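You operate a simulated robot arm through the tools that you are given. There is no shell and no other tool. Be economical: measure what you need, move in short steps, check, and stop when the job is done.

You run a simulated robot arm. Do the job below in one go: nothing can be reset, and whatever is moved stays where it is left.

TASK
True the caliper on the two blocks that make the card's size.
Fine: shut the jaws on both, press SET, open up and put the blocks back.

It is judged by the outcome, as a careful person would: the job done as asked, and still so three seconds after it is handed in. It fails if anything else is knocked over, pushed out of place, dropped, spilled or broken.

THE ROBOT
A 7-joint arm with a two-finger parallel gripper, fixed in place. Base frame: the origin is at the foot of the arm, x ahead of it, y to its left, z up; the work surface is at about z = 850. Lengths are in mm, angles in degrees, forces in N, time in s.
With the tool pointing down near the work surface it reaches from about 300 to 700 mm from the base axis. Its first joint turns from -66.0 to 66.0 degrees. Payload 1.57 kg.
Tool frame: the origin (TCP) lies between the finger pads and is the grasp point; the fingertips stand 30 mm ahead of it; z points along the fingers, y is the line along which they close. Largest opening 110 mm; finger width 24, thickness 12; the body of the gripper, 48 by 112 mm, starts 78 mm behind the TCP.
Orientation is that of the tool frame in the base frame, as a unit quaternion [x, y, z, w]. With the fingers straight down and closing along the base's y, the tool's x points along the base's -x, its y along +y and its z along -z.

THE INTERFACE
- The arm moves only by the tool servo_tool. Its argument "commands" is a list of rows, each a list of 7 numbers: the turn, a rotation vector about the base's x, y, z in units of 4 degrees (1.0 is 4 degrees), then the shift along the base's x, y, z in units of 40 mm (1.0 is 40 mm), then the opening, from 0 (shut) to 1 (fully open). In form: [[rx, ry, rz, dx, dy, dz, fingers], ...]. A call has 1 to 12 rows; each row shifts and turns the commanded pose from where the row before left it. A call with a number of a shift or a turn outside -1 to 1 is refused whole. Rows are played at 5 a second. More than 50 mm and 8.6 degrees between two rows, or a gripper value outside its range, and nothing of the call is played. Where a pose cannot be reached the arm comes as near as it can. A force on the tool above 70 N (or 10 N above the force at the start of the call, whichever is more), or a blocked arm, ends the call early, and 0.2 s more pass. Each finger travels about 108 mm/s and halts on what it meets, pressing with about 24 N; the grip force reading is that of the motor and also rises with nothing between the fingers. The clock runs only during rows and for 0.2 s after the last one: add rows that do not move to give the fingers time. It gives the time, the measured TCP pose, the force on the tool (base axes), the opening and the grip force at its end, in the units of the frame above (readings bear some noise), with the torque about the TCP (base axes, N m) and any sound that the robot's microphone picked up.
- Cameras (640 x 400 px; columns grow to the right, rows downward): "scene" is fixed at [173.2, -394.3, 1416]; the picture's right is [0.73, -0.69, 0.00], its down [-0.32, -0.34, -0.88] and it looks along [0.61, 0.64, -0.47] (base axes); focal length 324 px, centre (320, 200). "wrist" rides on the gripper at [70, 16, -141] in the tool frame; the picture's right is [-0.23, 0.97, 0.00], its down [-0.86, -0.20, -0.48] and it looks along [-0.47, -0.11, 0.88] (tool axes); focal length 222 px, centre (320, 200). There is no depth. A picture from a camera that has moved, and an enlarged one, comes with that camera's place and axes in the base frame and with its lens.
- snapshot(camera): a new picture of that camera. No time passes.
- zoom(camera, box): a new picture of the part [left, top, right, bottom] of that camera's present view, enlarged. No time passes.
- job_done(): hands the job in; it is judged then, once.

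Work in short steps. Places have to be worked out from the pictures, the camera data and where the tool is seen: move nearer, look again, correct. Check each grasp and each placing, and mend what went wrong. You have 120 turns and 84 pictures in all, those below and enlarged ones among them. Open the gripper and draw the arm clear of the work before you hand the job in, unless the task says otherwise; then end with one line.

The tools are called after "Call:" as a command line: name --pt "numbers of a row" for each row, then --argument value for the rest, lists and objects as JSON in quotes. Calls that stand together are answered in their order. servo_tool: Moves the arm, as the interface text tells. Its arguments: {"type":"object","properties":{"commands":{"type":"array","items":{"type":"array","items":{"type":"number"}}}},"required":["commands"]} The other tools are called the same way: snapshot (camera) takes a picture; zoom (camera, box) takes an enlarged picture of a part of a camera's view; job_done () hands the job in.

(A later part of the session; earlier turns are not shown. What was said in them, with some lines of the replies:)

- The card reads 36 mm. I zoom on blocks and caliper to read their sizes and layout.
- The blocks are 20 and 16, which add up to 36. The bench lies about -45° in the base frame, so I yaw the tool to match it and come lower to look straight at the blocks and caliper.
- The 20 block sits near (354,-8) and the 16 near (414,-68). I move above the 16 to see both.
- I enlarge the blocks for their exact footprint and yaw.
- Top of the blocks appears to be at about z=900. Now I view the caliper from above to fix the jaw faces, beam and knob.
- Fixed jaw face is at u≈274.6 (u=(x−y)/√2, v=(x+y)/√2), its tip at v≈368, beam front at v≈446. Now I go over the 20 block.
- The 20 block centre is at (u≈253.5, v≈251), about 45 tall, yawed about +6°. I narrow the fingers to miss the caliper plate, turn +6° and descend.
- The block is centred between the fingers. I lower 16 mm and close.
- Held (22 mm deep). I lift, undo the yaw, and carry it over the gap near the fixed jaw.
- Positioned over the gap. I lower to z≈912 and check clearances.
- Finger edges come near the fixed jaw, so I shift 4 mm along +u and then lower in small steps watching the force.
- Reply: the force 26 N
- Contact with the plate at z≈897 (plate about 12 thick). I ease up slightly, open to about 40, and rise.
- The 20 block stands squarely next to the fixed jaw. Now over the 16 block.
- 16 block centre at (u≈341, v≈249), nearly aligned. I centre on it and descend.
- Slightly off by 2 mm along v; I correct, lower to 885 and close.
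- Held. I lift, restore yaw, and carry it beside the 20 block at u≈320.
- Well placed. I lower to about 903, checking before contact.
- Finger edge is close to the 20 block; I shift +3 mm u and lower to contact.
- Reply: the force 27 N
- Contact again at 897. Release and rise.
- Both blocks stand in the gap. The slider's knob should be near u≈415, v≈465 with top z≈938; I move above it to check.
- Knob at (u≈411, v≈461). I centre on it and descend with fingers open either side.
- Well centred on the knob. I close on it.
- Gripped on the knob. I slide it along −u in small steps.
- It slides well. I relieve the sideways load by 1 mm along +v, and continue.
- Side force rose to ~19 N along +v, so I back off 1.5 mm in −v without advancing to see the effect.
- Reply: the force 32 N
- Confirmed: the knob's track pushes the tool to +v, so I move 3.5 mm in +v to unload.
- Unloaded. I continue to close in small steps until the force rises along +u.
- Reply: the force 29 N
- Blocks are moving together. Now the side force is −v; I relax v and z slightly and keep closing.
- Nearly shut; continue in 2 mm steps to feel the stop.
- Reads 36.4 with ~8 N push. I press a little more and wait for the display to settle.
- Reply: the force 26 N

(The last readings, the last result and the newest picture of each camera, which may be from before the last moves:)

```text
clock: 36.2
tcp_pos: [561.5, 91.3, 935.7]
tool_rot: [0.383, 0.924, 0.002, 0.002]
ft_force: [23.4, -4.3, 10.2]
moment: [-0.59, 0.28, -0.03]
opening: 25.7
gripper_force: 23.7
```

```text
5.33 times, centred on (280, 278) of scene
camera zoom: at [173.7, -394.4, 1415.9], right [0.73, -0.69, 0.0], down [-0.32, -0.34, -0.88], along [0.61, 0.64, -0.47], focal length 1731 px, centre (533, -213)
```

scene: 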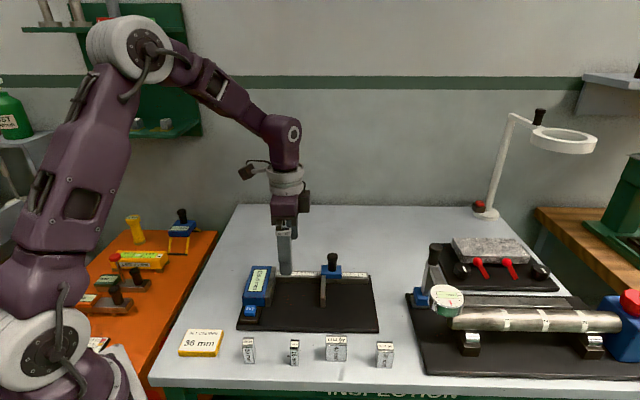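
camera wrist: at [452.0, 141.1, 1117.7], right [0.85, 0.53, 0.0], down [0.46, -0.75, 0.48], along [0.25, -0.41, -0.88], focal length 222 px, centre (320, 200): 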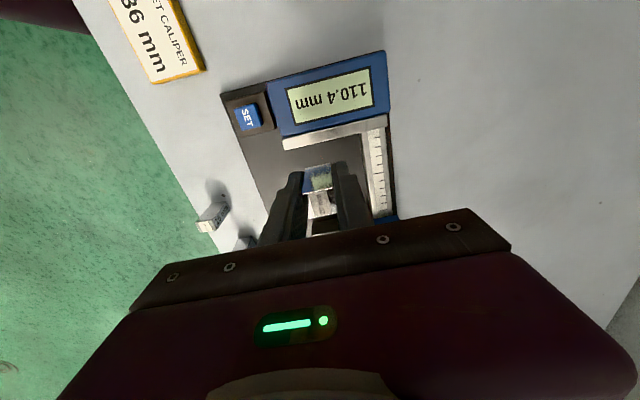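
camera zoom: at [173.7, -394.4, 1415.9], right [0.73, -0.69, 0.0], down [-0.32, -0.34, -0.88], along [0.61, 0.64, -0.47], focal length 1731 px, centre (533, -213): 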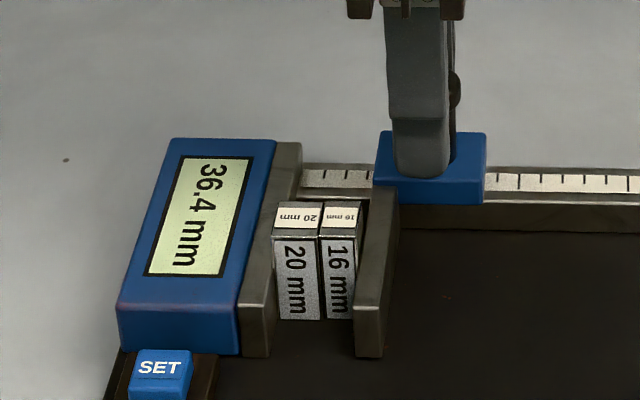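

Stopped at 36.4 under ~20 N: shut (true 36.0, so the offset is 0.4). I release the knob, rise and check nothing sprang back.

Call:
servo_tool --pt "0 0 0 0 0 0 0.4" --pt "0 0 0 0 0 0 0.4" --pt "0 0 0 0 0 0.5 0.4" --pt "0 0 0 0 0 0.8 0.4" --pt "0 0 0 -0.3 0.3 0.8 0.4" --pt "0 0 0 -0.5 0 0 0.4" --pt "0 0 0 0 0 0 0.4"

Call:
zoom --camera "wrist" --box '[180, 40, 460, 240]'

Call:
zoom --camera "scene" --box '[220, 240, 340, 315]'

```text
clock: 37.8
tcp_pos: [529.7, 103.7, 1020.3]
tool_rot: [0.383, 0.924, 0.0, 0.0]
ft_force: [-0.5, 1.2, 1.0]
moment: [-0.01, -0.04, -0.02]
opening: 44.1
gripper_force: 0.1
```

```text
2.00 times, centred on (320, 140) of wrist
camera zoom: at [491.9, 164.6, 1160.6], right [0.85, 0.53, 0.0], down [0.46, -0.75, 0.48], along [0.25, -0.41, -0.88], focal length 444 px, centre (320, 320)
```

zoom: 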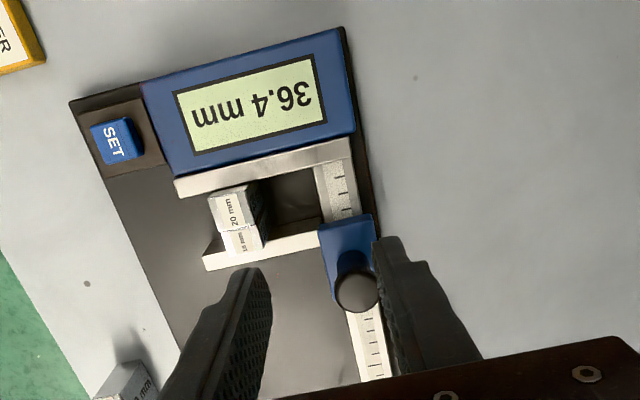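

```text
5.33 times, centred on (280, 278) of scene
camera zoom: at [173.2, -394.3, 1416.0], right [0.73, -0.69, 0.0], down [-0.32, -0.34, -0.88], along [0.61, 0.64, -0.47], focal length 1731 px, centre (533, -213)
```

zoom: 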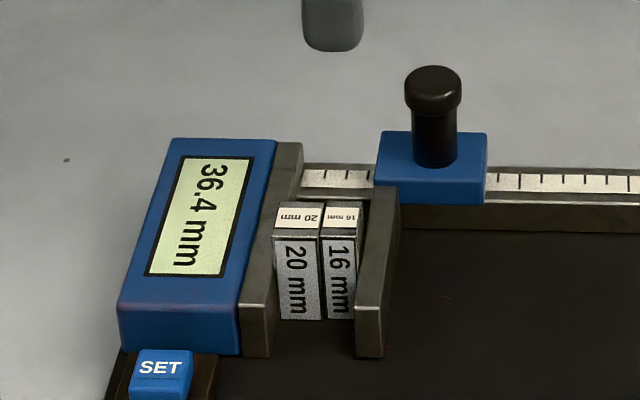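

Reading holds at 36.4. A closer look from the wrist at the stack for any gap or skew.

Call:
zoom --camera "wrist" --box '[250, 100, 370, 180]'

Call:
zoom --camera "scene" --box '[262, 268, 302, 308]'

```text
5.00 times, centred on (310, 140) of wrist
camera zoom: at [491.9, 164.6, 1160.6], right [0.85, 0.53, 0.0], down [0.46, -0.75, 0.48], along [0.25, -0.41, -0.88], focal length 1111 px, centre (370, 500)
```

zoom: 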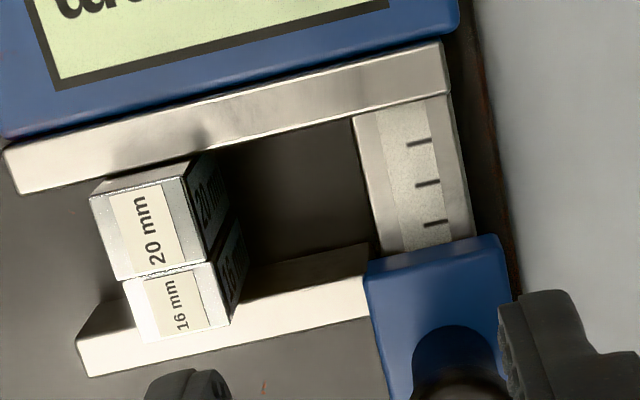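

```text
10.00 times, centred on (282, 288) of scene
camera zoom: at [173.2, -394.3, 1416.0], right [0.73, -0.69, 0.0], down [-0.32, -0.34, -0.88], along [0.61, 0.64, -0.47], focal length 3245 px, centre (700, -680)
```

zoom: 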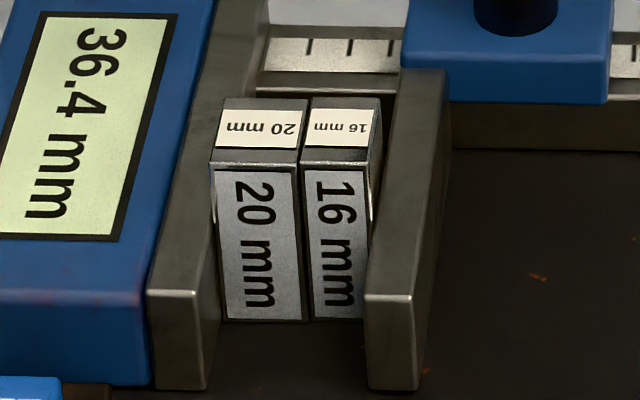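

Blocks are tight and square. Now to SET at (u≈235.5, v≈341): close the fingers and move above it.

Call:
servo_tool --pt "0 0 0 -0.7625 -0.18 0 0.1" --pt "0 0 0 -0.7625 -0.18 0 0" --pt "0 0 0 -0.7625 -0.18 0 0" --pt "0 0 0 -0.7625 -0.18 0 0" --pt "0 0 0 0 0 -0.7 0" --pt "0 0 0 0 0 -0.7 0" --pt "0 0 0 0 0 0 0"

Call:
zoom --camera "wrist" --box '[220, 110, 420, 235]'

Call:
zoom --camera "scene" --box '[210, 240, 330, 340]'

```text
clock: 39.4
tcp_pos: [407.3, 72.7, 961.3]
tool_rot: [0.384, 0.924, 0.0, 0.0]
ft_force: [-0.3, 0.4, -0.5]
moment: [0.0, 0.0, 0.0]
opening: 0.1
gripper_force: 21.5
```

```text
3.20 times, centred on (320, 172) of wrist
camera zoom: at [367.7, 134.0, 1103.5], right [0.85, 0.53, 0.0], down [0.46, -0.75, 0.48], along [0.25, -0.41, -0.88], focal length 711 px, centre (320, 288)
```

zoom: 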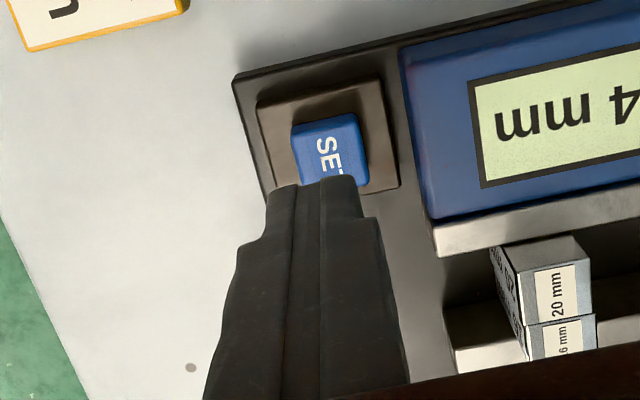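

```text
4.00 times, centred on (270, 290) of scene
camera zoom: at [173.2, -394.3, 1416.0], right [0.73, -0.69, 0.0], down [-0.32, -0.34, -0.88], along [0.61, 0.64, -0.47], focal length 1298 px, centre (520, -160)
```

zoom: 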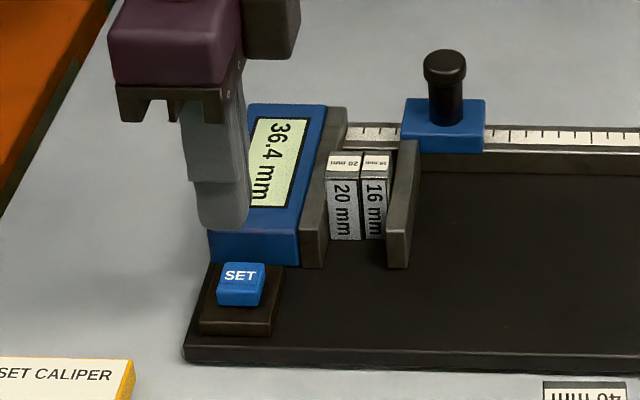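

Aim adjusts by (+1.4, +2.8) mm. Then down to just above the button.

Call:
servo_tool --pt "0 0 0 0.035 0.07 0 0" --pt "0 0 0 0 0 -0.5 0" --pt "0 0 0 0 0 -0.4 0" --pt "0 0 0 0 0 0 0"

Call:
zoom --camera "scene" --box '[210, 260, 310, 340]'

Call:
zoom --camera "wrist" --box '[220, 110, 420, 235]'

```text
clock: 40.4
tcp_pos: [408.2, 78.2, 926.2]
tool_rot: [0.382, 0.924, 0.001, 0.001]
ft_force: [0.2, -0.1, -0.3]
moment: [0.02, -0.01, 0.01]
opening: 0.4
gripper_force: 21.8
```

```text
5.00 times, centred on (260, 300) of scene
camera zoom: at [173.2, -394.3, 1416.0], right [0.73, -0.69, 0.0], down [-0.32, -0.34, -0.88], along [0.61, 0.64, -0.47], focal length 1622 px, centre (620, -300)
```

zoom: 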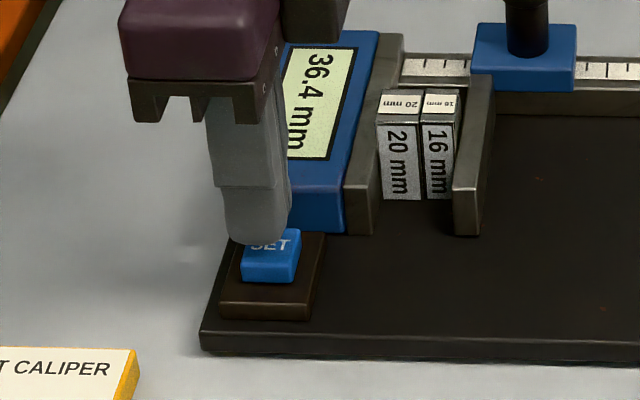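

```text
3.20 times, centred on (320, 172) of wrist
camera zoom: at [369.3, 137.9, 1067.9], right [0.85, 0.53, 0.0], down [0.46, -0.75, 0.48], along [0.25, -0.41, -0.88], focal length 711 px, centre (320, 288)
```

zoom: 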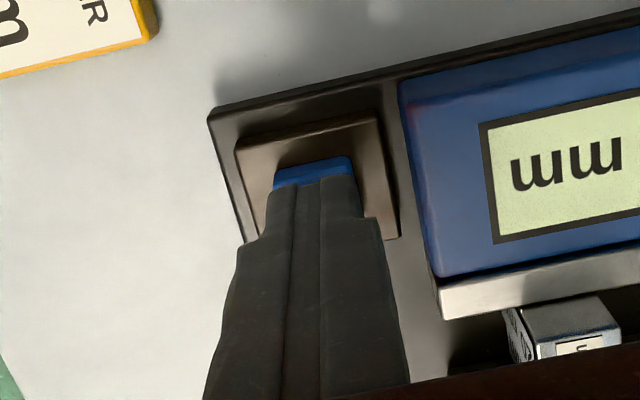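

On target. I press down in small steps.

Call:
servo_tool --pt "0 0 0 0.02 -0.02 -0.1 0" --pt "0 0 0 0 0 -0.08 0" --pt "0 0 0 0 0 -0.06 0" --pt "0 0 0 0 0 0 0"

```text
clock: 41.4
tcp_pos: [409.9, 75.6, 917.2]
tool_rot: [0.383, 0.924, 0.0, 0.0]
ft_force: [-0.1, -0.7, 0.7]
moment: [-0.01, -0.01, 0.01]
opening: 0.0
gripper_force: 21.0
```

Call:
servo_tool --pt "0 0 0 0 0 -0.06 0" --pt "0 0 0 0 0 -0.06 0" --pt "0 0 0 0 0 0 0"

Call:
zoom --camera "scene" --box '[210, 260, 310, 340]'

```text
clock: 42.2
tcp_pos: [410.3, 76.3, 913.8]
tool_rot: [0.382, 0.924, 0.0, 0.0]
ft_force: [-2.1, -0.5, 1.9]
moment: [-0.05, 0.08, 0.0]
opening: 0.0
gripper_force: 21.1
heard: click
```

```text
5.00 times, centred on (260, 300) of scene
camera zoom: at [173.2, -394.3, 1416.0], right [0.73, -0.69, 0.0], down [-0.32, -0.34, -0.89], along [0.61, 0.64, -0.47], focal length 1622 px, centre (620, -300)
```

zoom: 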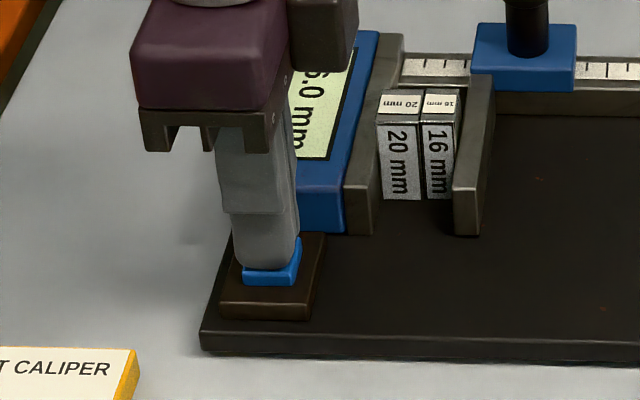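

A click, and the display now reads 36.0. I rise clear and go over the knob (u≈337, v≈461).

Call:
servo_tool --pt "0 0 0 0 0 0.7 0" --pt "0 0 0 0 0 0.8 0" --pt "0 0 0 0 0 0.8 0.2" --pt "0 0 0 0.77 0.06 0 0.4" --pt "0 0 0 0.77 0.06 0 0.55" --pt "0 0 0 0.77 0.06 0 0.55" --pt "0 0 0 0.77 0.06 0 0.55" --pt "0 0 0 0.77 0.06 0 0.55" --pt "0 0 0 0 0 0 0.55"

Call:
zoom --camera "wrist" --box '[180, 40, 460, 240]'

Call:
zoom --camera "scene" --box '[220, 240, 340, 315]'

```text
clock: 44.2
tcp_pos: [564.5, 89.6, 1004.0]
tool_rot: [0.383, 0.924, 0.0, -0.001]
ft_force: [0.7, -0.8, 0.4]
moment: [0.0, -0.03, 0.01]
opening: 60.4
gripper_force: 0.0
```

```text
2.00 times, centred on (320, 140) of wrist
camera zoom: at [525.6, 149.9, 1145.0], right [0.85, 0.53, 0.0], down [0.46, -0.75, 0.48], along [0.25, -0.41, -0.88], focal length 444 px, centre (320, 320)
```

zoom: 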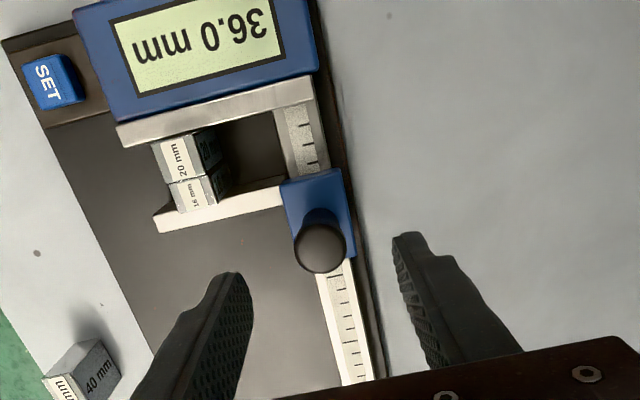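

```text
5.33 times, centred on (280, 278) of scene
camera zoom: at [173.3, -394.3, 1416.0], right [0.73, -0.69, 0.0], down [-0.32, -0.34, -0.88], along [0.61, 0.64, -0.47], focal length 1731 px, centre (533, -213)
```

zoom: 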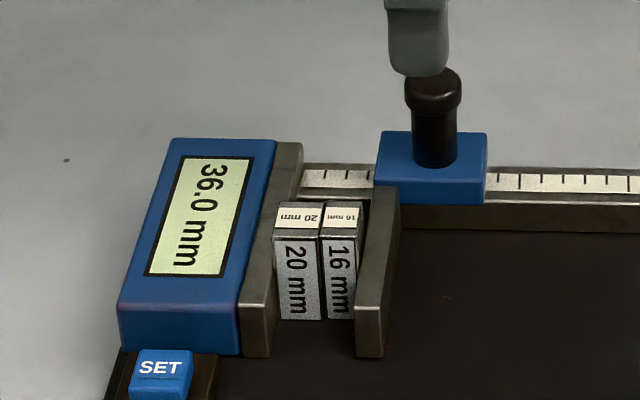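

Reads 36.0. I descend on the knob and grip.

Call:
servo_tool --pt "0 0 0 -0.005 -0.055 -0.4 0.55" --pt "0 0 0 0 0 -0.7 0.55" --pt "0 0 0 0 0 -0.6 0.55" --pt "0 0 0 0 0 0 0.55" --pt "0 0 0 0 0 0 0.3" --pt "0 0 0 0 0 0 0.05" --pt "0 0 0 0 0 0 0.05" --pt "0 0 0 0 0 0 0.05"

```text
clock: 46.0
tcp_pos: [564.9, 88.2, 936.0]
tool_rot: [0.382, 0.924, 0.002, 0.001]
ft_force: [8.2, 6.5, -0.6]
moment: [-0.44, 0.08, 0.03]
opening: 26.0
gripper_force: 24.0
```

Gripped. I slide the jaw back along +u.

Call:
servo_tool --pt "0 0 0 0.03 0.02 0 0.05" --pt "0 0 0 0.12 -0.12 0 0.05" --pt "0 0 0 0.141 -0.141 0 0.05" --pt "0 0 0 0.141 -0.141 0 0.05" --pt "0 0 0 0 0 0 0.05"

Call:
zoom --camera "scene" --box '[220, 240, 380, 340]'

```text
clock: 47.2
tcp_pos: [580.8, 72.7, 935.2]
tool_rot: [0.383, 0.924, 0.001, 0.001]
ft_force: [7.3, 7.8, -0.1]
moment: [-0.37, 0.05, 0.07]
opening: 25.8
gripper_force: 24.3
```

```text
4.00 times, centred on (300, 290) of scene
camera zoom: at [173.5, -394.1, 1416.0], right [0.73, -0.69, 0.0], down [-0.32, -0.34, -0.88], along [0.61, 0.64, -0.47], focal length 1298 px, centre (400, -160)
```

zoom: 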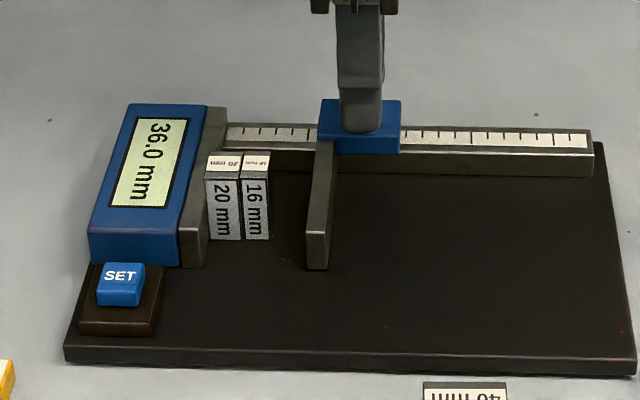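

Opening without disturbing the blocks. Continue to about the starting place.

Call:
servo_tool --pt "0 0 0 0.16 -0.12 0 0.05" --pt "0 0 0 0.141 -0.141 0 0.05" --pt "0 0 0 0.141 -0.141 0 0.05" --pt "0 0 0 0.141 -0.141 0 0.05" --pt "0 0 0 0 0 0 0.05"

```text
clock: 48.4
tcp_pos: [604.2, 49.4, 936.7]
tool_rot: [0.383, 0.924, -0.001, 0.0]
ft_force: [2.6, 3.6, -0.1]
moment: [0.22, -0.5, 0.01]
opening: 25.8
gripper_force: 24.2
```

About 19 mm more to its original place, then release.

Call:
servo_tool --pt "0 0 0 0.113 -0.113 0 0.05" --pt "0 0 0 0.113 -0.113 0 0.05" --pt "0 0 0 0.113 -0.113 0 0.05" --pt "0 0 0 0 0 0 0.05" --pt "0 0 0 0 0 0 0.4" --pt "0 0 0 0 0 0 0.5" --pt "0 0 0 0 0 0.6 0.5" --pt "0 0 0 0 0 0.9 0.5" --pt "0 0 0 0 0 0.5 0.5" --pt "0 0 0 0 0 0 0.5"

Call:
zoom --camera "scene" --box '[220, 240, 380, 340]'

Call:
zoom --camera "wrist" --box '[180, 40, 460, 240]'

```text
clock: 50.6
tcp_pos: [617.7, 36.0, 1017.5]
tool_rot: [0.383, 0.924, -0.001, 0.0]
ft_force: [-0.5, -1.1, -0.2]
moment: [0.03, -0.02, 0.0]
opening: 54.9
gripper_force: 0.0
```

```text
4.00 times, centred on (300, 290) of scene
camera zoom: at [173.2, -394.3, 1416.0], right [0.73, -0.69, 0.0], down [-0.32, -0.34, -0.88], along [0.61, 0.64, -0.47], focal length 1298 px, centre (400, -160)
```

zoom: 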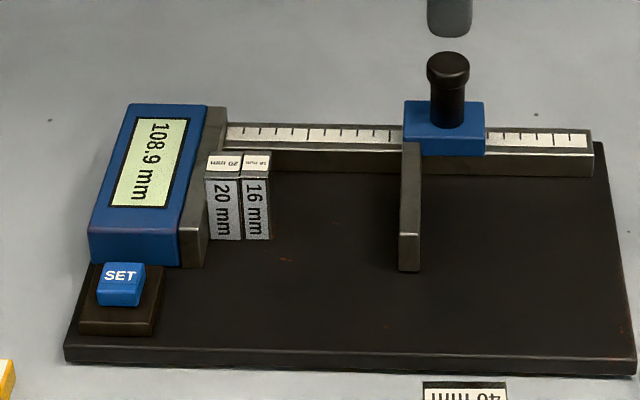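

```text
2.00 times, centred on (320, 140) of wrist
camera zoom: at [578.2, 97.2, 1158.1], right [0.85, 0.53, 0.0], down [0.46, -0.75, 0.48], along [0.25, -0.41, -0.88], focal length 444 px, centre (320, 320)
```

zoom: 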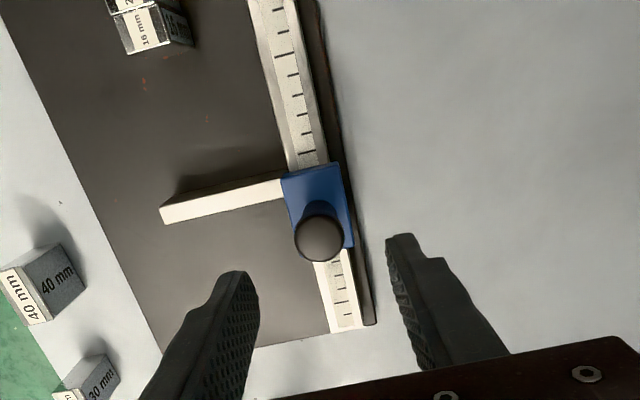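

Jaws open and trued. Now over the 16 block (aim +u of it so the fingers miss the 20).

Call:
servo_tool --pt "0 0 0 -0.75 0.165 0 0.36" --pt "0 0 0 -0.75 0.165 0 0.36" --pt "0 0 0 -0.75 0.165 0 0.36" --pt "0 0 0 -0.7 0.15 -0.6 0.36" --pt "0 0 0 0 0 0 0.36"

Call:
zoom --camera "wrist" --box '[220, 110, 420, 235]'

```text
clock: 51.8
tcp_pos: [500.0, 59.7, 993.5]
tool_rot: [0.382, 0.924, 0.0, 0.0]
ft_force: [0.2, 0.3, -0.5]
moment: [0.01, 0.01, 0.03]
opening: 39.6
gripper_force: 0.1
```

```text
3.20 times, centred on (320, 172) of wrist
camera zoom: at [460.4, 121.5, 1135.2], right [0.85, 0.53, 0.0], down [0.46, -0.75, 0.48], along [0.25, -0.41, -0.88], focal length 711 px, centre (320, 288)
```

zoom: 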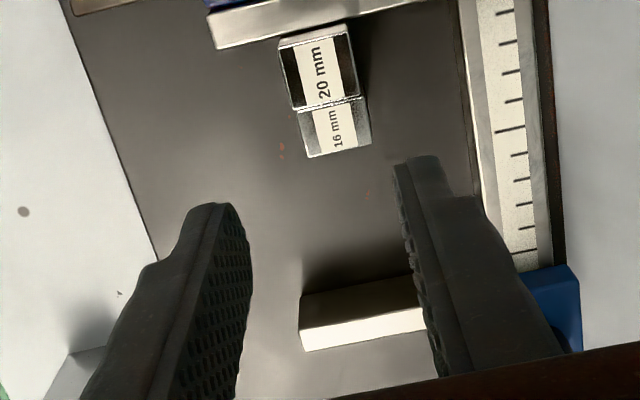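

16 centre at (u≈303.9, v≈401). Correct and descend.

Call:
servo_tool --pt "0 0 0 0.065 0.13 0 0.36" --pt "0 0 0 0 0 -0.6 0.36" --pt "0 0 0 0 0 -0.7 0.36" --pt "0 0 0 0 0 -0.6 0.36" --pt "0 0 0 0 0 0 0.36"

Call:
zoom --camera "wrist" --box '[220, 110, 420, 235]'

Call:
zoom --camera "scene" --box '[240, 260, 340, 320]'

```text
clock: 53.0
tcp_pos: [500.4, 64.7, 915.1]
tool_rot: [0.383, 0.924, 0.0, 0.0]
ft_force: [0.8, 0.0, -0.1]
moment: [-0.01, 0.01, 0.01]
opening: 39.6
gripper_force: 0.1
```

```text
3.20 times, centred on (320, 172) of wrist
camera zoom: at [462.8, 126.8, 1056.5], right [0.85, 0.53, 0.0], down [0.46, -0.75, 0.48], along [0.25, -0.41, -0.88], focal length 711 px, centre (320, 288)
```

zoom: 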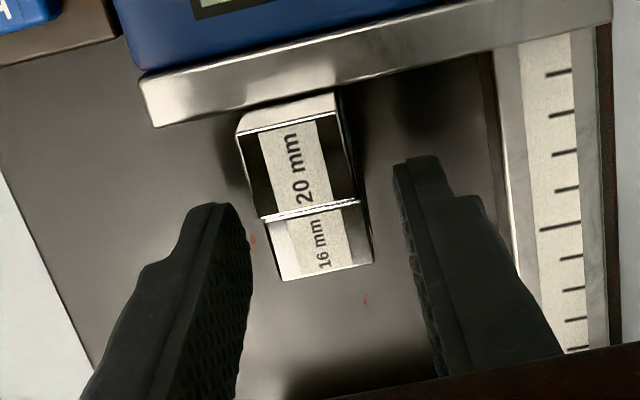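

```text
6.40 times, centred on (290, 290) of scene
camera zoom: at [173.2, -394.3, 1416.0], right [0.73, -0.69, 0.0], down [-0.32, -0.34, -0.88], along [0.61, 0.64, -0.47], focal length 2077 px, centre (512, -376)
```

zoom: 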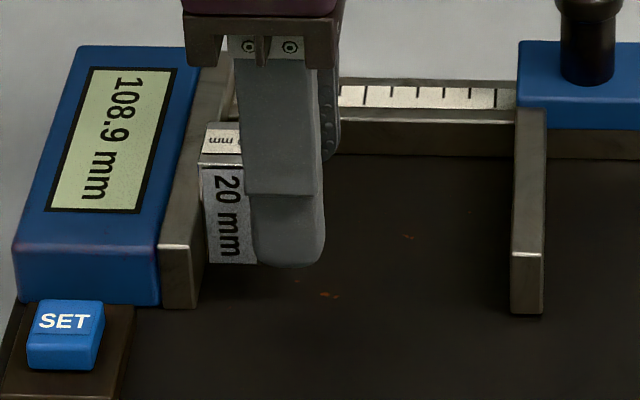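

Finger edge would be close to the 20/16 joint; shift +4 mm u, lower to 898, and close.

Call:
servo_tool --pt "0 0 0 0.07 -0.07 0 0.36" --pt "0 0 0 0 0 -0.2 0.36" --pt "0 0 0 0 0 -0.2 0.36" --pt "0 0 0 0 0 0 0.36" --pt "0 0 0 0 0 0 0.1" --pt "0 0 0 0 0 0 0.1" --pt "0 0 0 0 0 0 0.1"

Call:
zoom --camera "wrist" --box '[220, 110, 420, 235]'

```text
clock: 54.6
tcp_pos: [503.2, 62.9, 900.7]
tool_rot: [0.383, 0.924, 0.0, 0.0]
ft_force: [0.3, 0.0, -0.5]
moment: [-0.03, -0.02, 0.01]
opening: 21.7
gripper_force: 24.3
```

```text
3.20 times, centred on (320, 172) of wrist
camera zoom: at [465.1, 124.3, 1041.4], right [0.85, 0.53, 0.0], down [0.46, -0.75, 0.48], along [0.25, -0.41, -0.88], focal length 711 px, centre (320, 288)
```

zoom: 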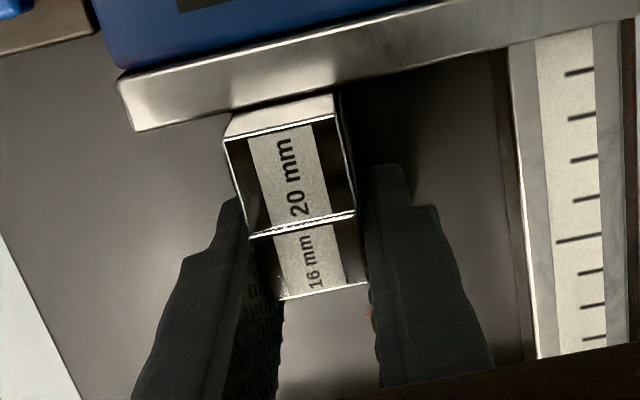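

Gripped. I slide it 8 mm away from the 20 before lifting, to check that only the 16 comes.

Call:
servo_tool --pt "0 0 0 0.07 -0.07 0.02 0.1" --pt "0 0 0 0.07 -0.07 0 0.1" --pt "0 0 0 0 0 0.3 0.1" --pt "0 0 0 0 0 0.5 0.1" --pt "0 0 0 0 0 0 0.1"

Call:
zoom --camera "wrist" --box '[220, 110, 420, 235]'

Call:
zoom --camera "scene" --box '[240, 250, 340, 320]'

```text
clock: 55.8
tcp_pos: [509.3, 59.3, 933.0]
tool_rot: [0.382, 0.924, -0.001, 0.0]
ft_force: [0.9, -0.3, -0.6]
moment: [0.01, -0.02, -0.01]
opening: 21.8
gripper_force: 24.2
```

```text
3.20 times, centred on (320, 172) of wrist
camera zoom: at [471.1, 120.1, 1074.0], right [0.85, 0.53, 0.0], down [0.46, -0.75, 0.48], along [0.25, -0.41, -0.88], focal length 711 px, centre (320, 288)
```

zoom: 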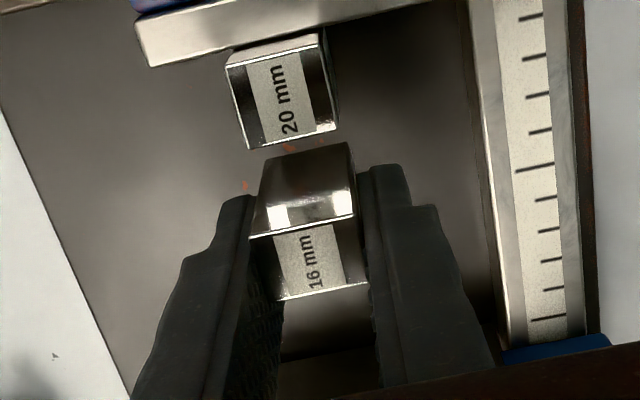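

```text
5.71 times, centred on (290, 285) of scene
camera zoom: at [173.3, -394.3, 1416.0], right [0.73, -0.69, 0.0], down [-0.32, -0.34, -0.88], along [0.61, 0.64, -0.47], focal length 1854 px, centre (491, -286)
```

zoom: 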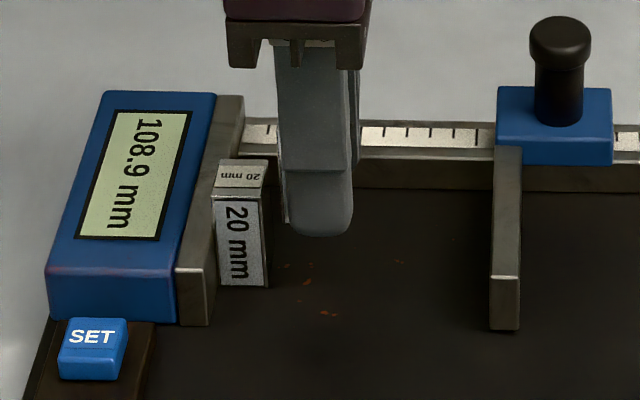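

Only the 16 came, held about 6 mm toward −u of its former grip. I carry it home, aiming TCP at (421.4, −70.7).

Call:
servo_tool --pt "0 0 0 0 0 0.7 0.1" --pt "0 0 0 0 0 0.5 0.1" --pt "0 0 0 -0.55 -0.8125 0 0.1" --pt "0 0 0 -0.55 -0.8125 0 0.1" --pt "0 0 0 -0.55 -0.8125 0 0.1" --pt "0 0 -0.35 -0.55 -0.8125 0 0.1" --pt "0 0 0 0 0 -0.7 0.1" --pt "0 0 0 0 0 -0.7 0.1" --pt "0 0 0 0 0 0 0.1"

Call:
snapshot --camera "wrist"

```text
clock: 57.8
tcp_pos: [421.7, -71.8, 923.9]
tool_rot: [0.394, 0.919, 0.0, 0.0]
ft_force: [0.1, -0.4, -0.4]
moment: [-0.03, -0.01, -0.03]
opening: 21.8
gripper_force: 23.7
```

```text
23 pictures are left
camera wrist: at [384.0, -10.2, 1064.6], right [0.86, 0.51, 0.0], down [0.45, -0.76, 0.48], along [0.24, -0.41, -0.88], focal length 222 px, centre (320, 200)
```

wrist: 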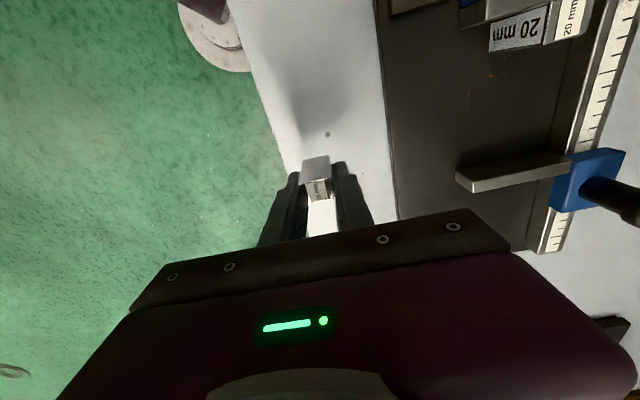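

Over its home place. I lower to contact (~888.5).

Call:
servo_tool --pt "0 0 0 0 0.03 -0.4 0.1" --pt "0 0 0 0 0 -0.35 0.1" --pt "0 0 0 0 0 -0.08 0.1" --pt "0 0 0 0 0 0 0.1"

```text
clock: 58.8
tcp_pos: [422.0, -71.3, 891.3]
tool_rot: [0.394, 0.919, 0.0, 0.001]
ft_force: [0.6, -0.3, -1.6]
moment: [0.0, -0.01, 0.0]
opening: 21.8
gripper_force: 23.8
```

Call:
servo_tool --pt "0 0 0 0 0 -0.04 0.1" --pt "0 0 0 0 0 -0.03 0.1" --pt "0 0 0 0 0 0 0.1"

```text
clock: 59.6
tcp_pos: [421.3, -70.8, 889.9]
tool_rot: [0.394, 0.919, 0.0, 0.0]
ft_force: [0.0, 0.2, -1.1]
moment: [0.0, -0.02, -0.02]
opening: 21.6
gripper_force: 23.5
```

Call:
servo_tool --pt "0 0 0 0 0 -0.04 0.1" --pt "0 0 0 0 0 -0.03 0.1" --pt "0 0 0 0 0 0 0.1"

```text
clock: 60.4
tcp_pos: [421.9, -70.0, 887.4]
tool_rot: [0.394, 0.919, 0.0, 0.0]
ft_force: [-0.1, 0.5, -1.6]
moment: [0.02, 0.01, 0.0]
opening: 21.8
gripper_force: 24.1
```

No contact yet; another 2 mm.

Call:
servo_tool --pt "0 0 0 0 0 -0.03 0.1" --pt "0 0 0 0 0 -0.03 0.1" --pt "0 0 0 0 0 0 0.1"

```text
clock: 61.2
tcp_pos: [421.8, -69.4, 884.4]
tool_rot: [0.394, 0.919, -0.001, 0.0]
ft_force: [-3.3, 2.4, 25.3]
moment: [0.22, 0.18, 0.04]
opening: 21.7
gripper_force: 24.1
```

Contact. I ease, open to 45, and rise.

Call:
servo_tool --pt "0 0 0 0 0 0.04 0.1" --pt "0 0 0 0 0 0 0.4" --pt "0 0 0 0 0 0 0.4" --pt "0 0 0 0 0 0.5 0.4" --pt "0 0 0 0 0 0.9 0.4" --pt "0 0 0 0 0 0.9 0.4" --pt "0 0 0.35 0 0 0 0.4"

Call:
zoom --camera "wrist" --box '[220, 110, 420, 235]'

Call:
zoom --camera "scene" --box '[170, 320, 410, 390]'

```text
clock: 62.8
tcp_pos: [423.4, -69.8, 978.8]
tool_rot: [0.383, 0.924, -0.001, 0.0]
ft_force: [-0.2, 0.0, 0.0]
moment: [0.0, -0.03, -0.01]
opening: 44.1
gripper_force: 0.0
```

```text
3.20 times, centred on (320, 172) of wrist
camera zoom: at [383.3, -9.3, 1119.3], right [0.85, 0.53, 0.0], down [0.46, -0.75, 0.48], along [0.25, -0.41, -0.88], focal length 711 px, centre (320, 288)
```

zoom: 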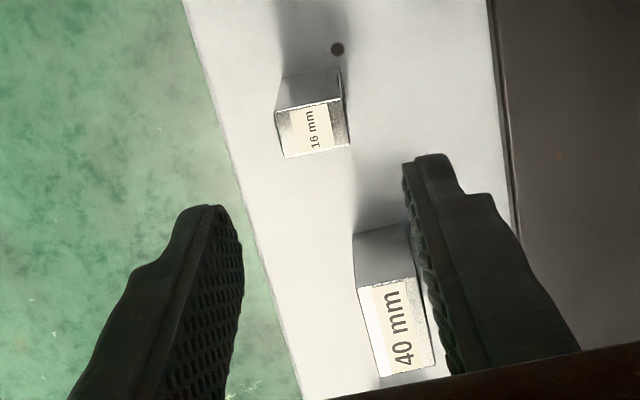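

```text
2.67 times, centred on (290, 355) of scene
camera zoom: at [173.2, -394.3, 1416.0], right [0.73, -0.69, 0.0], down [-0.32, -0.34, -0.88], along [0.61, 0.64, -0.47], focal length 865 px, centre (400, -213)
```

zoom: 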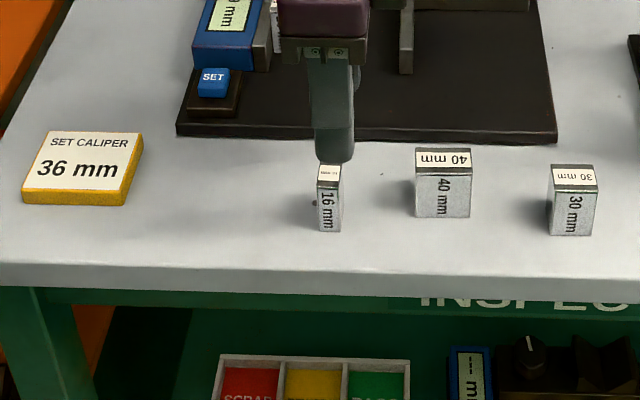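

The 16 is back within ~2 mm. Now over the 20 block.

Call:
servo_tool --pt "0 0 0 0.43 0.91 0.2 0.36" --pt "0 0 0 0.43 0.91 0 0.36" --pt "0 0 0 0.43 0.91 0 0.36" --pt "0 0 0 0.43 0.91 0 0.36" --pt "0 0 0 0 0 -0.6 0.36" --pt "0 0 0 0 0 -0.4 0.36" --pt "0 0 0 0 0 0 0.36"

Call:
zoom --camera "wrist" --box '[220, 110, 420, 235]'

```text
clock: 64.4
tcp_pos: [491.2, 75.4, 945.4]
tool_rot: [0.383, 0.924, -0.001, -0.001]
ft_force: [-0.3, 0.8, -0.6]
moment: [-0.02, 0.02, 0.03]
opening: 39.5
gripper_force: 0.2
```

```text
3.20 times, centred on (320, 172) of wrist
camera zoom: at [452.0, 135.5, 1085.6], right [0.85, 0.53, 0.0], down [0.46, -0.75, 0.48], along [0.25, -0.41, -0.88], focal length 711 px, centre (320, 288)
```

zoom: 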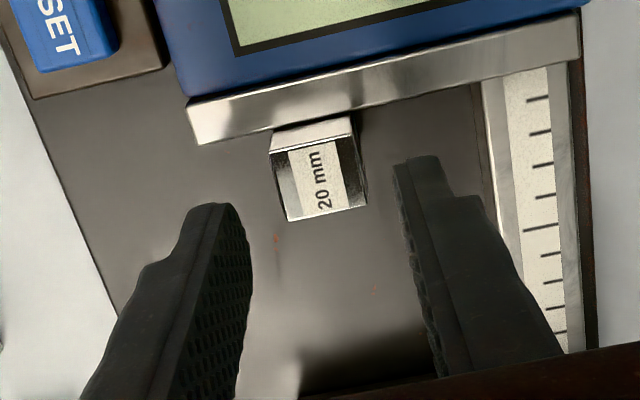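

Clearances fine; block is 7 mm −u of the TCP. Lower to 899 and close.

Call:
servo_tool --pt "0 0 0 0.02 0 -0.5 0.36" --pt "0 0 0 0 0 -0.4 0.36" --pt "0 0 0 0 0 -0.22 0.36" --pt "0 0 0 0 0 0 0.36" --pt "0 0 0 0 0 0 0.1" --pt "0 0 0 0 0 0 0.1" --pt "0 0 0 0 0 0 0.1"

Call:
zoom --camera "wrist" --box '[220, 110, 420, 235]'

```text
clock: 66.0
tcp_pos: [492.9, 74.6, 901.5]
tool_rot: [0.382, 0.924, 0.0, 0.0]
ft_force: [0.1, -0.2, 0.2]
moment: [0.03, -0.04, -0.02]
opening: 21.8
gripper_force: 24.1
```

```text
3.20 times, centred on (320, 172) of wrist
camera zoom: at [453.3, 135.4, 1042.6], right [0.85, 0.53, 0.0], down [0.46, -0.75, 0.48], along [0.25, -0.41, -0.88], focal length 711 px, centre (320, 288)
```

zoom: 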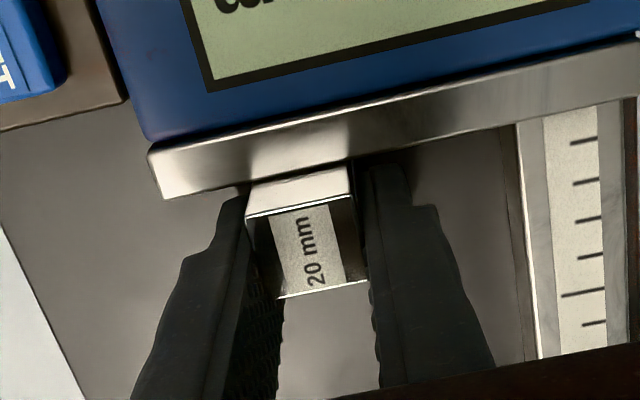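

Gripped. I draw it +u away from the jaw, lift and look.

Call:
servo_tool --pt "0 0 0 0.07 -0.07 0.02 0.1" --pt "0 0 0 0.07 -0.07 0 0.1" --pt "0 0 0 0 0 0.6 0.1" --pt "0 0 0 0 0 0.8 0.1" --pt "0 0 0 0 0 0.8 0.1" --pt "0 0 0 0 0 0 0.1"

Call:
zoom --camera "wrist" --box '[220, 110, 420, 235]'

```text
clock: 67.4
tcp_pos: [496.9, 68.7, 989.9]
tool_rot: [0.382, 0.924, 0.0, 0.0]
ft_force: [-0.2, 0.0, -1.4]
moment: [0.0, 0.0, -0.02]
opening: 21.7
gripper_force: 24.0
```

```text
3.20 times, centred on (320, 172) of wrist
camera zoom: at [458.3, 129.5, 1131.4], right [0.85, 0.53, 0.0], down [0.46, -0.75, 0.48], along [0.25, -0.41, -0.88], focal length 711 px, centre (320, 288)
```

zoom: 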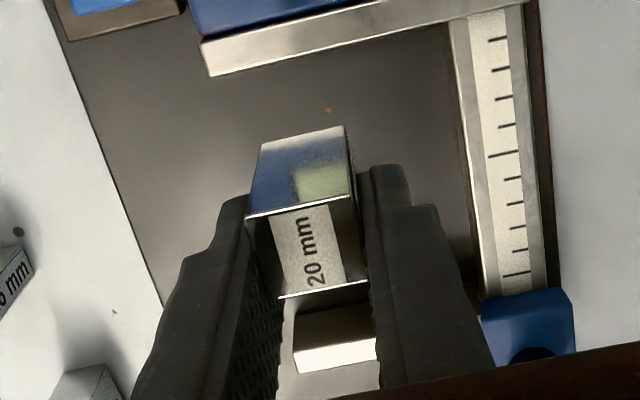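

Held alone. Carry it home to TCP (362.8, −8.8), yaw +6°.

Call:
servo_tool --pt "0 0 0.375 -0.838 -0.484 0 0.1" --pt "0 0 0.375 -0.838 -0.484 0 0.1" --pt "0 0 0.375 -0.838 -0.484 0 0.1" --pt "0 0 0.375 -0.838 -0.484 0 0.1" --pt "0 0 0 0 0 -0.8 0.1" --pt "0 0 0 0 0 -0.8 0.1" --pt "0 0 0 0 0 0 0.1"

Call:
zoom --camera "scene" --box '[170, 300, 410, 390]'

```text
clock: 69.0
tcp_pos: [362.6, -7.7, 924.9]
tool_rot: [0.333, 0.943, 0.0, 0.0]
ft_force: [-0.2, -0.2, -2.2]
moment: [0.0, 0.04, 0.0]
opening: 21.8
gripper_force: 24.2
```

```text
2.67 times, centred on (290, 345) of scene
camera zoom: at [173.3, -394.3, 1416.0], right [0.73, -0.69, 0.0], down [-0.32, -0.34, -0.88], along [0.61, 0.64, -0.47], focal length 865 px, centre (400, -187)
```

zoom: 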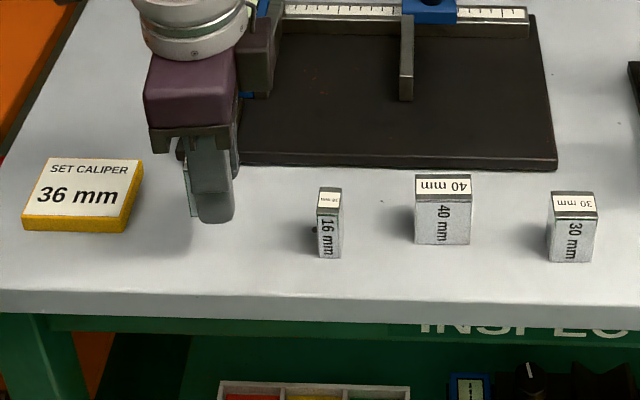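

Lower to about 890, then feel for contact.

Call:
servo_tool --pt "0 0 0 0 0 -0.5 0.1" --pt "0 0 0 0 0 -0.3 0.1" --pt "0 0 0 0 0 -0.06 0.1" --pt "0 0 0 0 0 0 0.1"

Call:
servo_tool --pt "0 0 0 0 0 -0.03 0.1" --pt "0 0 0 0 0 -0.03 0.1" --pt "0 0 0 0 0 0 0.1"

```text
clock: 70.0
tcp_pos: [363.6, -8.6, 890.1]
tool_rot: [0.334, 0.943, -0.001, 0.0]
ft_force: [-0.2, -0.5, -1.0]
moment: [-0.02, 0.0, -0.01]
opening: 22.0
gripper_force: 24.1
```

```text
clock: 70.8
tcp_pos: [362.9, -8.5, 889.3]
tool_rot: [0.334, 0.942, 0.0, -0.001]
ft_force: [0.1, -0.4, -1.7]
moment: [-0.02, -0.01, 0.0]
opening: 21.7
gripper_force: 23.8
```

No contact yet; continue down gently.

Call:
servo_tool --pt "0 0 0 0 0 -0.03 0.1" --pt "0 0 0 0 0 -0.03 0.1" --pt "0 0 0 0 0 0 0.1"

```text
clock: 71.6
tcp_pos: [362.9, -9.4, 886.0]
tool_rot: [0.333, 0.943, 0.0, 0.0]
ft_force: [-0.6, -0.4, -1.9]
moment: [-0.01, -0.04, -0.01]
opening: 21.8
gripper_force: 24.3
```

Call:
servo_tool --pt "0 0 0 0 0 -0.03 0.1" --pt "0 0 0 0 0 -0.02 0.1" --pt "0 0 0 0 0 0 0.1"

```text
clock: 72.4
tcp_pos: [363.5, -8.5, 884.6]
tool_rot: [0.334, 0.943, 0.0, 0.0]
ft_force: [-1.9, -0.5, 25.6]
moment: [0.08, 0.17, -0.02]
opening: 22.0
gripper_force: 24.0
```

Contact. Ease, open, rise and look.

Call:
servo_tool --pt "0 0 0 0 0 0.03 0.1" --pt "0 0 0 0 0 0 0.4" --pt "0 0 0 0 0 0 0.4" --pt "0 0 0 0 0 0.5 0.4" --pt "0 0 0 0 0 0.9 0.4" --pt "0 0 0 0 0 0.9 0.4" --pt "0 0 0 0 0 0.9 0.6" --pt "0 0 0 -0.3 0.9 0.9 0.8" --pt "0 0 0 0 0.9 0.5 1" --pt "0 0 0 0 0.9 0 1" --pt "0 0 0 0 0 0 1"

Call:
snapshot --camera "scene"

Call:
zoom --camera "scene" --box '[170, 320, 410, 390]'

```text
refused: row 8 steps farther than a row can; nothing moved
```

```text
16 pictures are left
```

scene: 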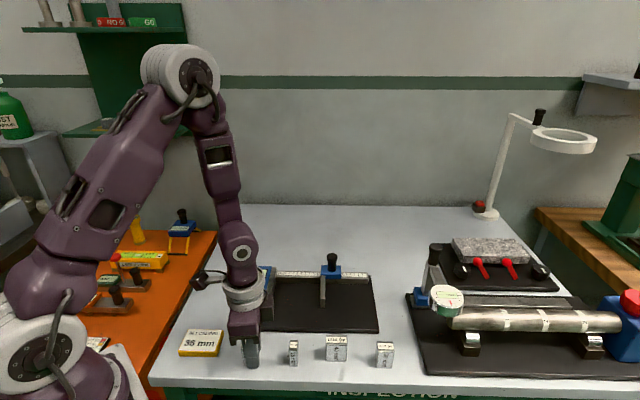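

```text
2.67 times, centred on (290, 355) of scene
camera zoom: at [172.9, -394.3, 1416.1], right [0.73, -0.69, 0.0], down [-0.32, -0.34, -0.89], along [0.61, 0.64, -0.47], focal length 865 px, centre (400, -213)
```

zoom: 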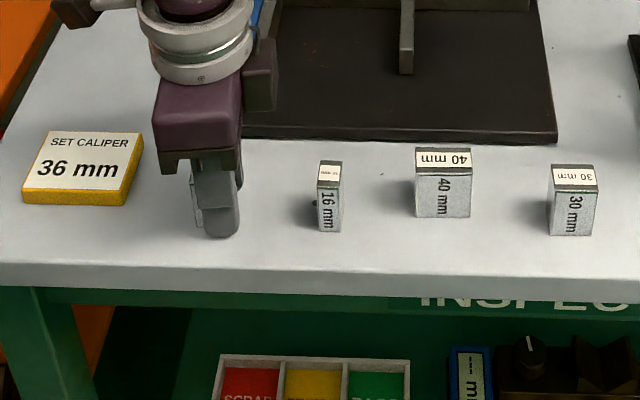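

The call was refused for one oversized row; I repeat it with smaller steps.

Call:
servo_tool --pt "0 0 0 0 0 0.03 0.1" --pt "0 0 0 0 0 0 0.4" --pt "0 0 0 0 0 0 0.4" --pt "0 0 0 0 0 0.5 0.4" --pt "0 0 0 0 0 0.9 0.4" --pt "0 0 0 0 0 0.9 0.4" --pt "0 0 0 0 0 0.9 0.6" --pt "0 0 0 0 0 0.9 0.8" --pt "0 0 0 0 0.8 0 1" --pt "0 0 0 0 0.8 0 1" --pt "0 0 0 0 0.8 0 1" --pt "0 0 0 0 0 0 1"

Call:
snapshot --camera "scene"

Call:
zoom --camera "scene" --box '[170, 320, 410, 390]'

```text
clock: 75.0
tcp_pos: [362.0, 87.3, 1049.5]
tool_rot: [0.334, 0.942, 0.0, -0.001]
ft_force: [-0.7, 0.0, 0.1]
moment: [-0.03, 0.02, 0.0]
opening: 109.8
gripper_force: 0.1
```

```text
14 pictures are left
```

scene: 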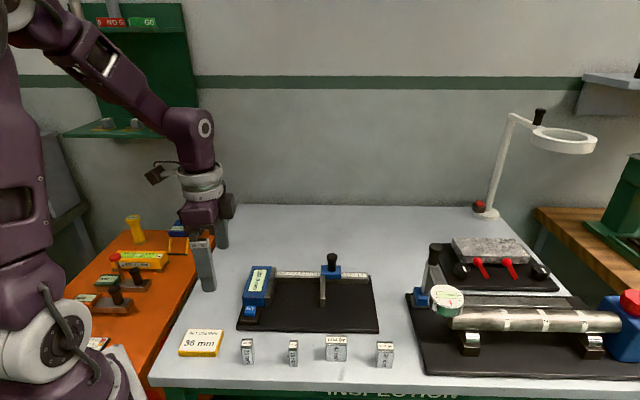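

```text
2.67 times, centred on (290, 355) of scene
camera zoom: at [173.2, -394.3, 1416.0], right [0.73, -0.69, 0.0], down [-0.32, -0.34, -0.88], along [0.61, 0.64, -0.47], focal length 865 px, centre (400, -213)
```

zoom: 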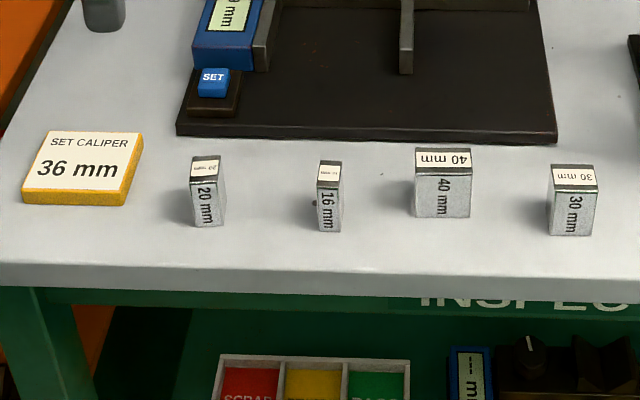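

Both blocks stand back within about 3 mm of where they were. The caliper is trued and open, the fingers are open, and the arm is clear, so I hand in.

Call:
job_done

```text
The job is handed in.
```

I trued the caliper on the 20 and 16 mm blocks. It read 36.4 mm with the jaws shut on them and 36.0 mm after I pressed SET. The jaws are open again, and both blocks are back within about 3 mm of where they stood.
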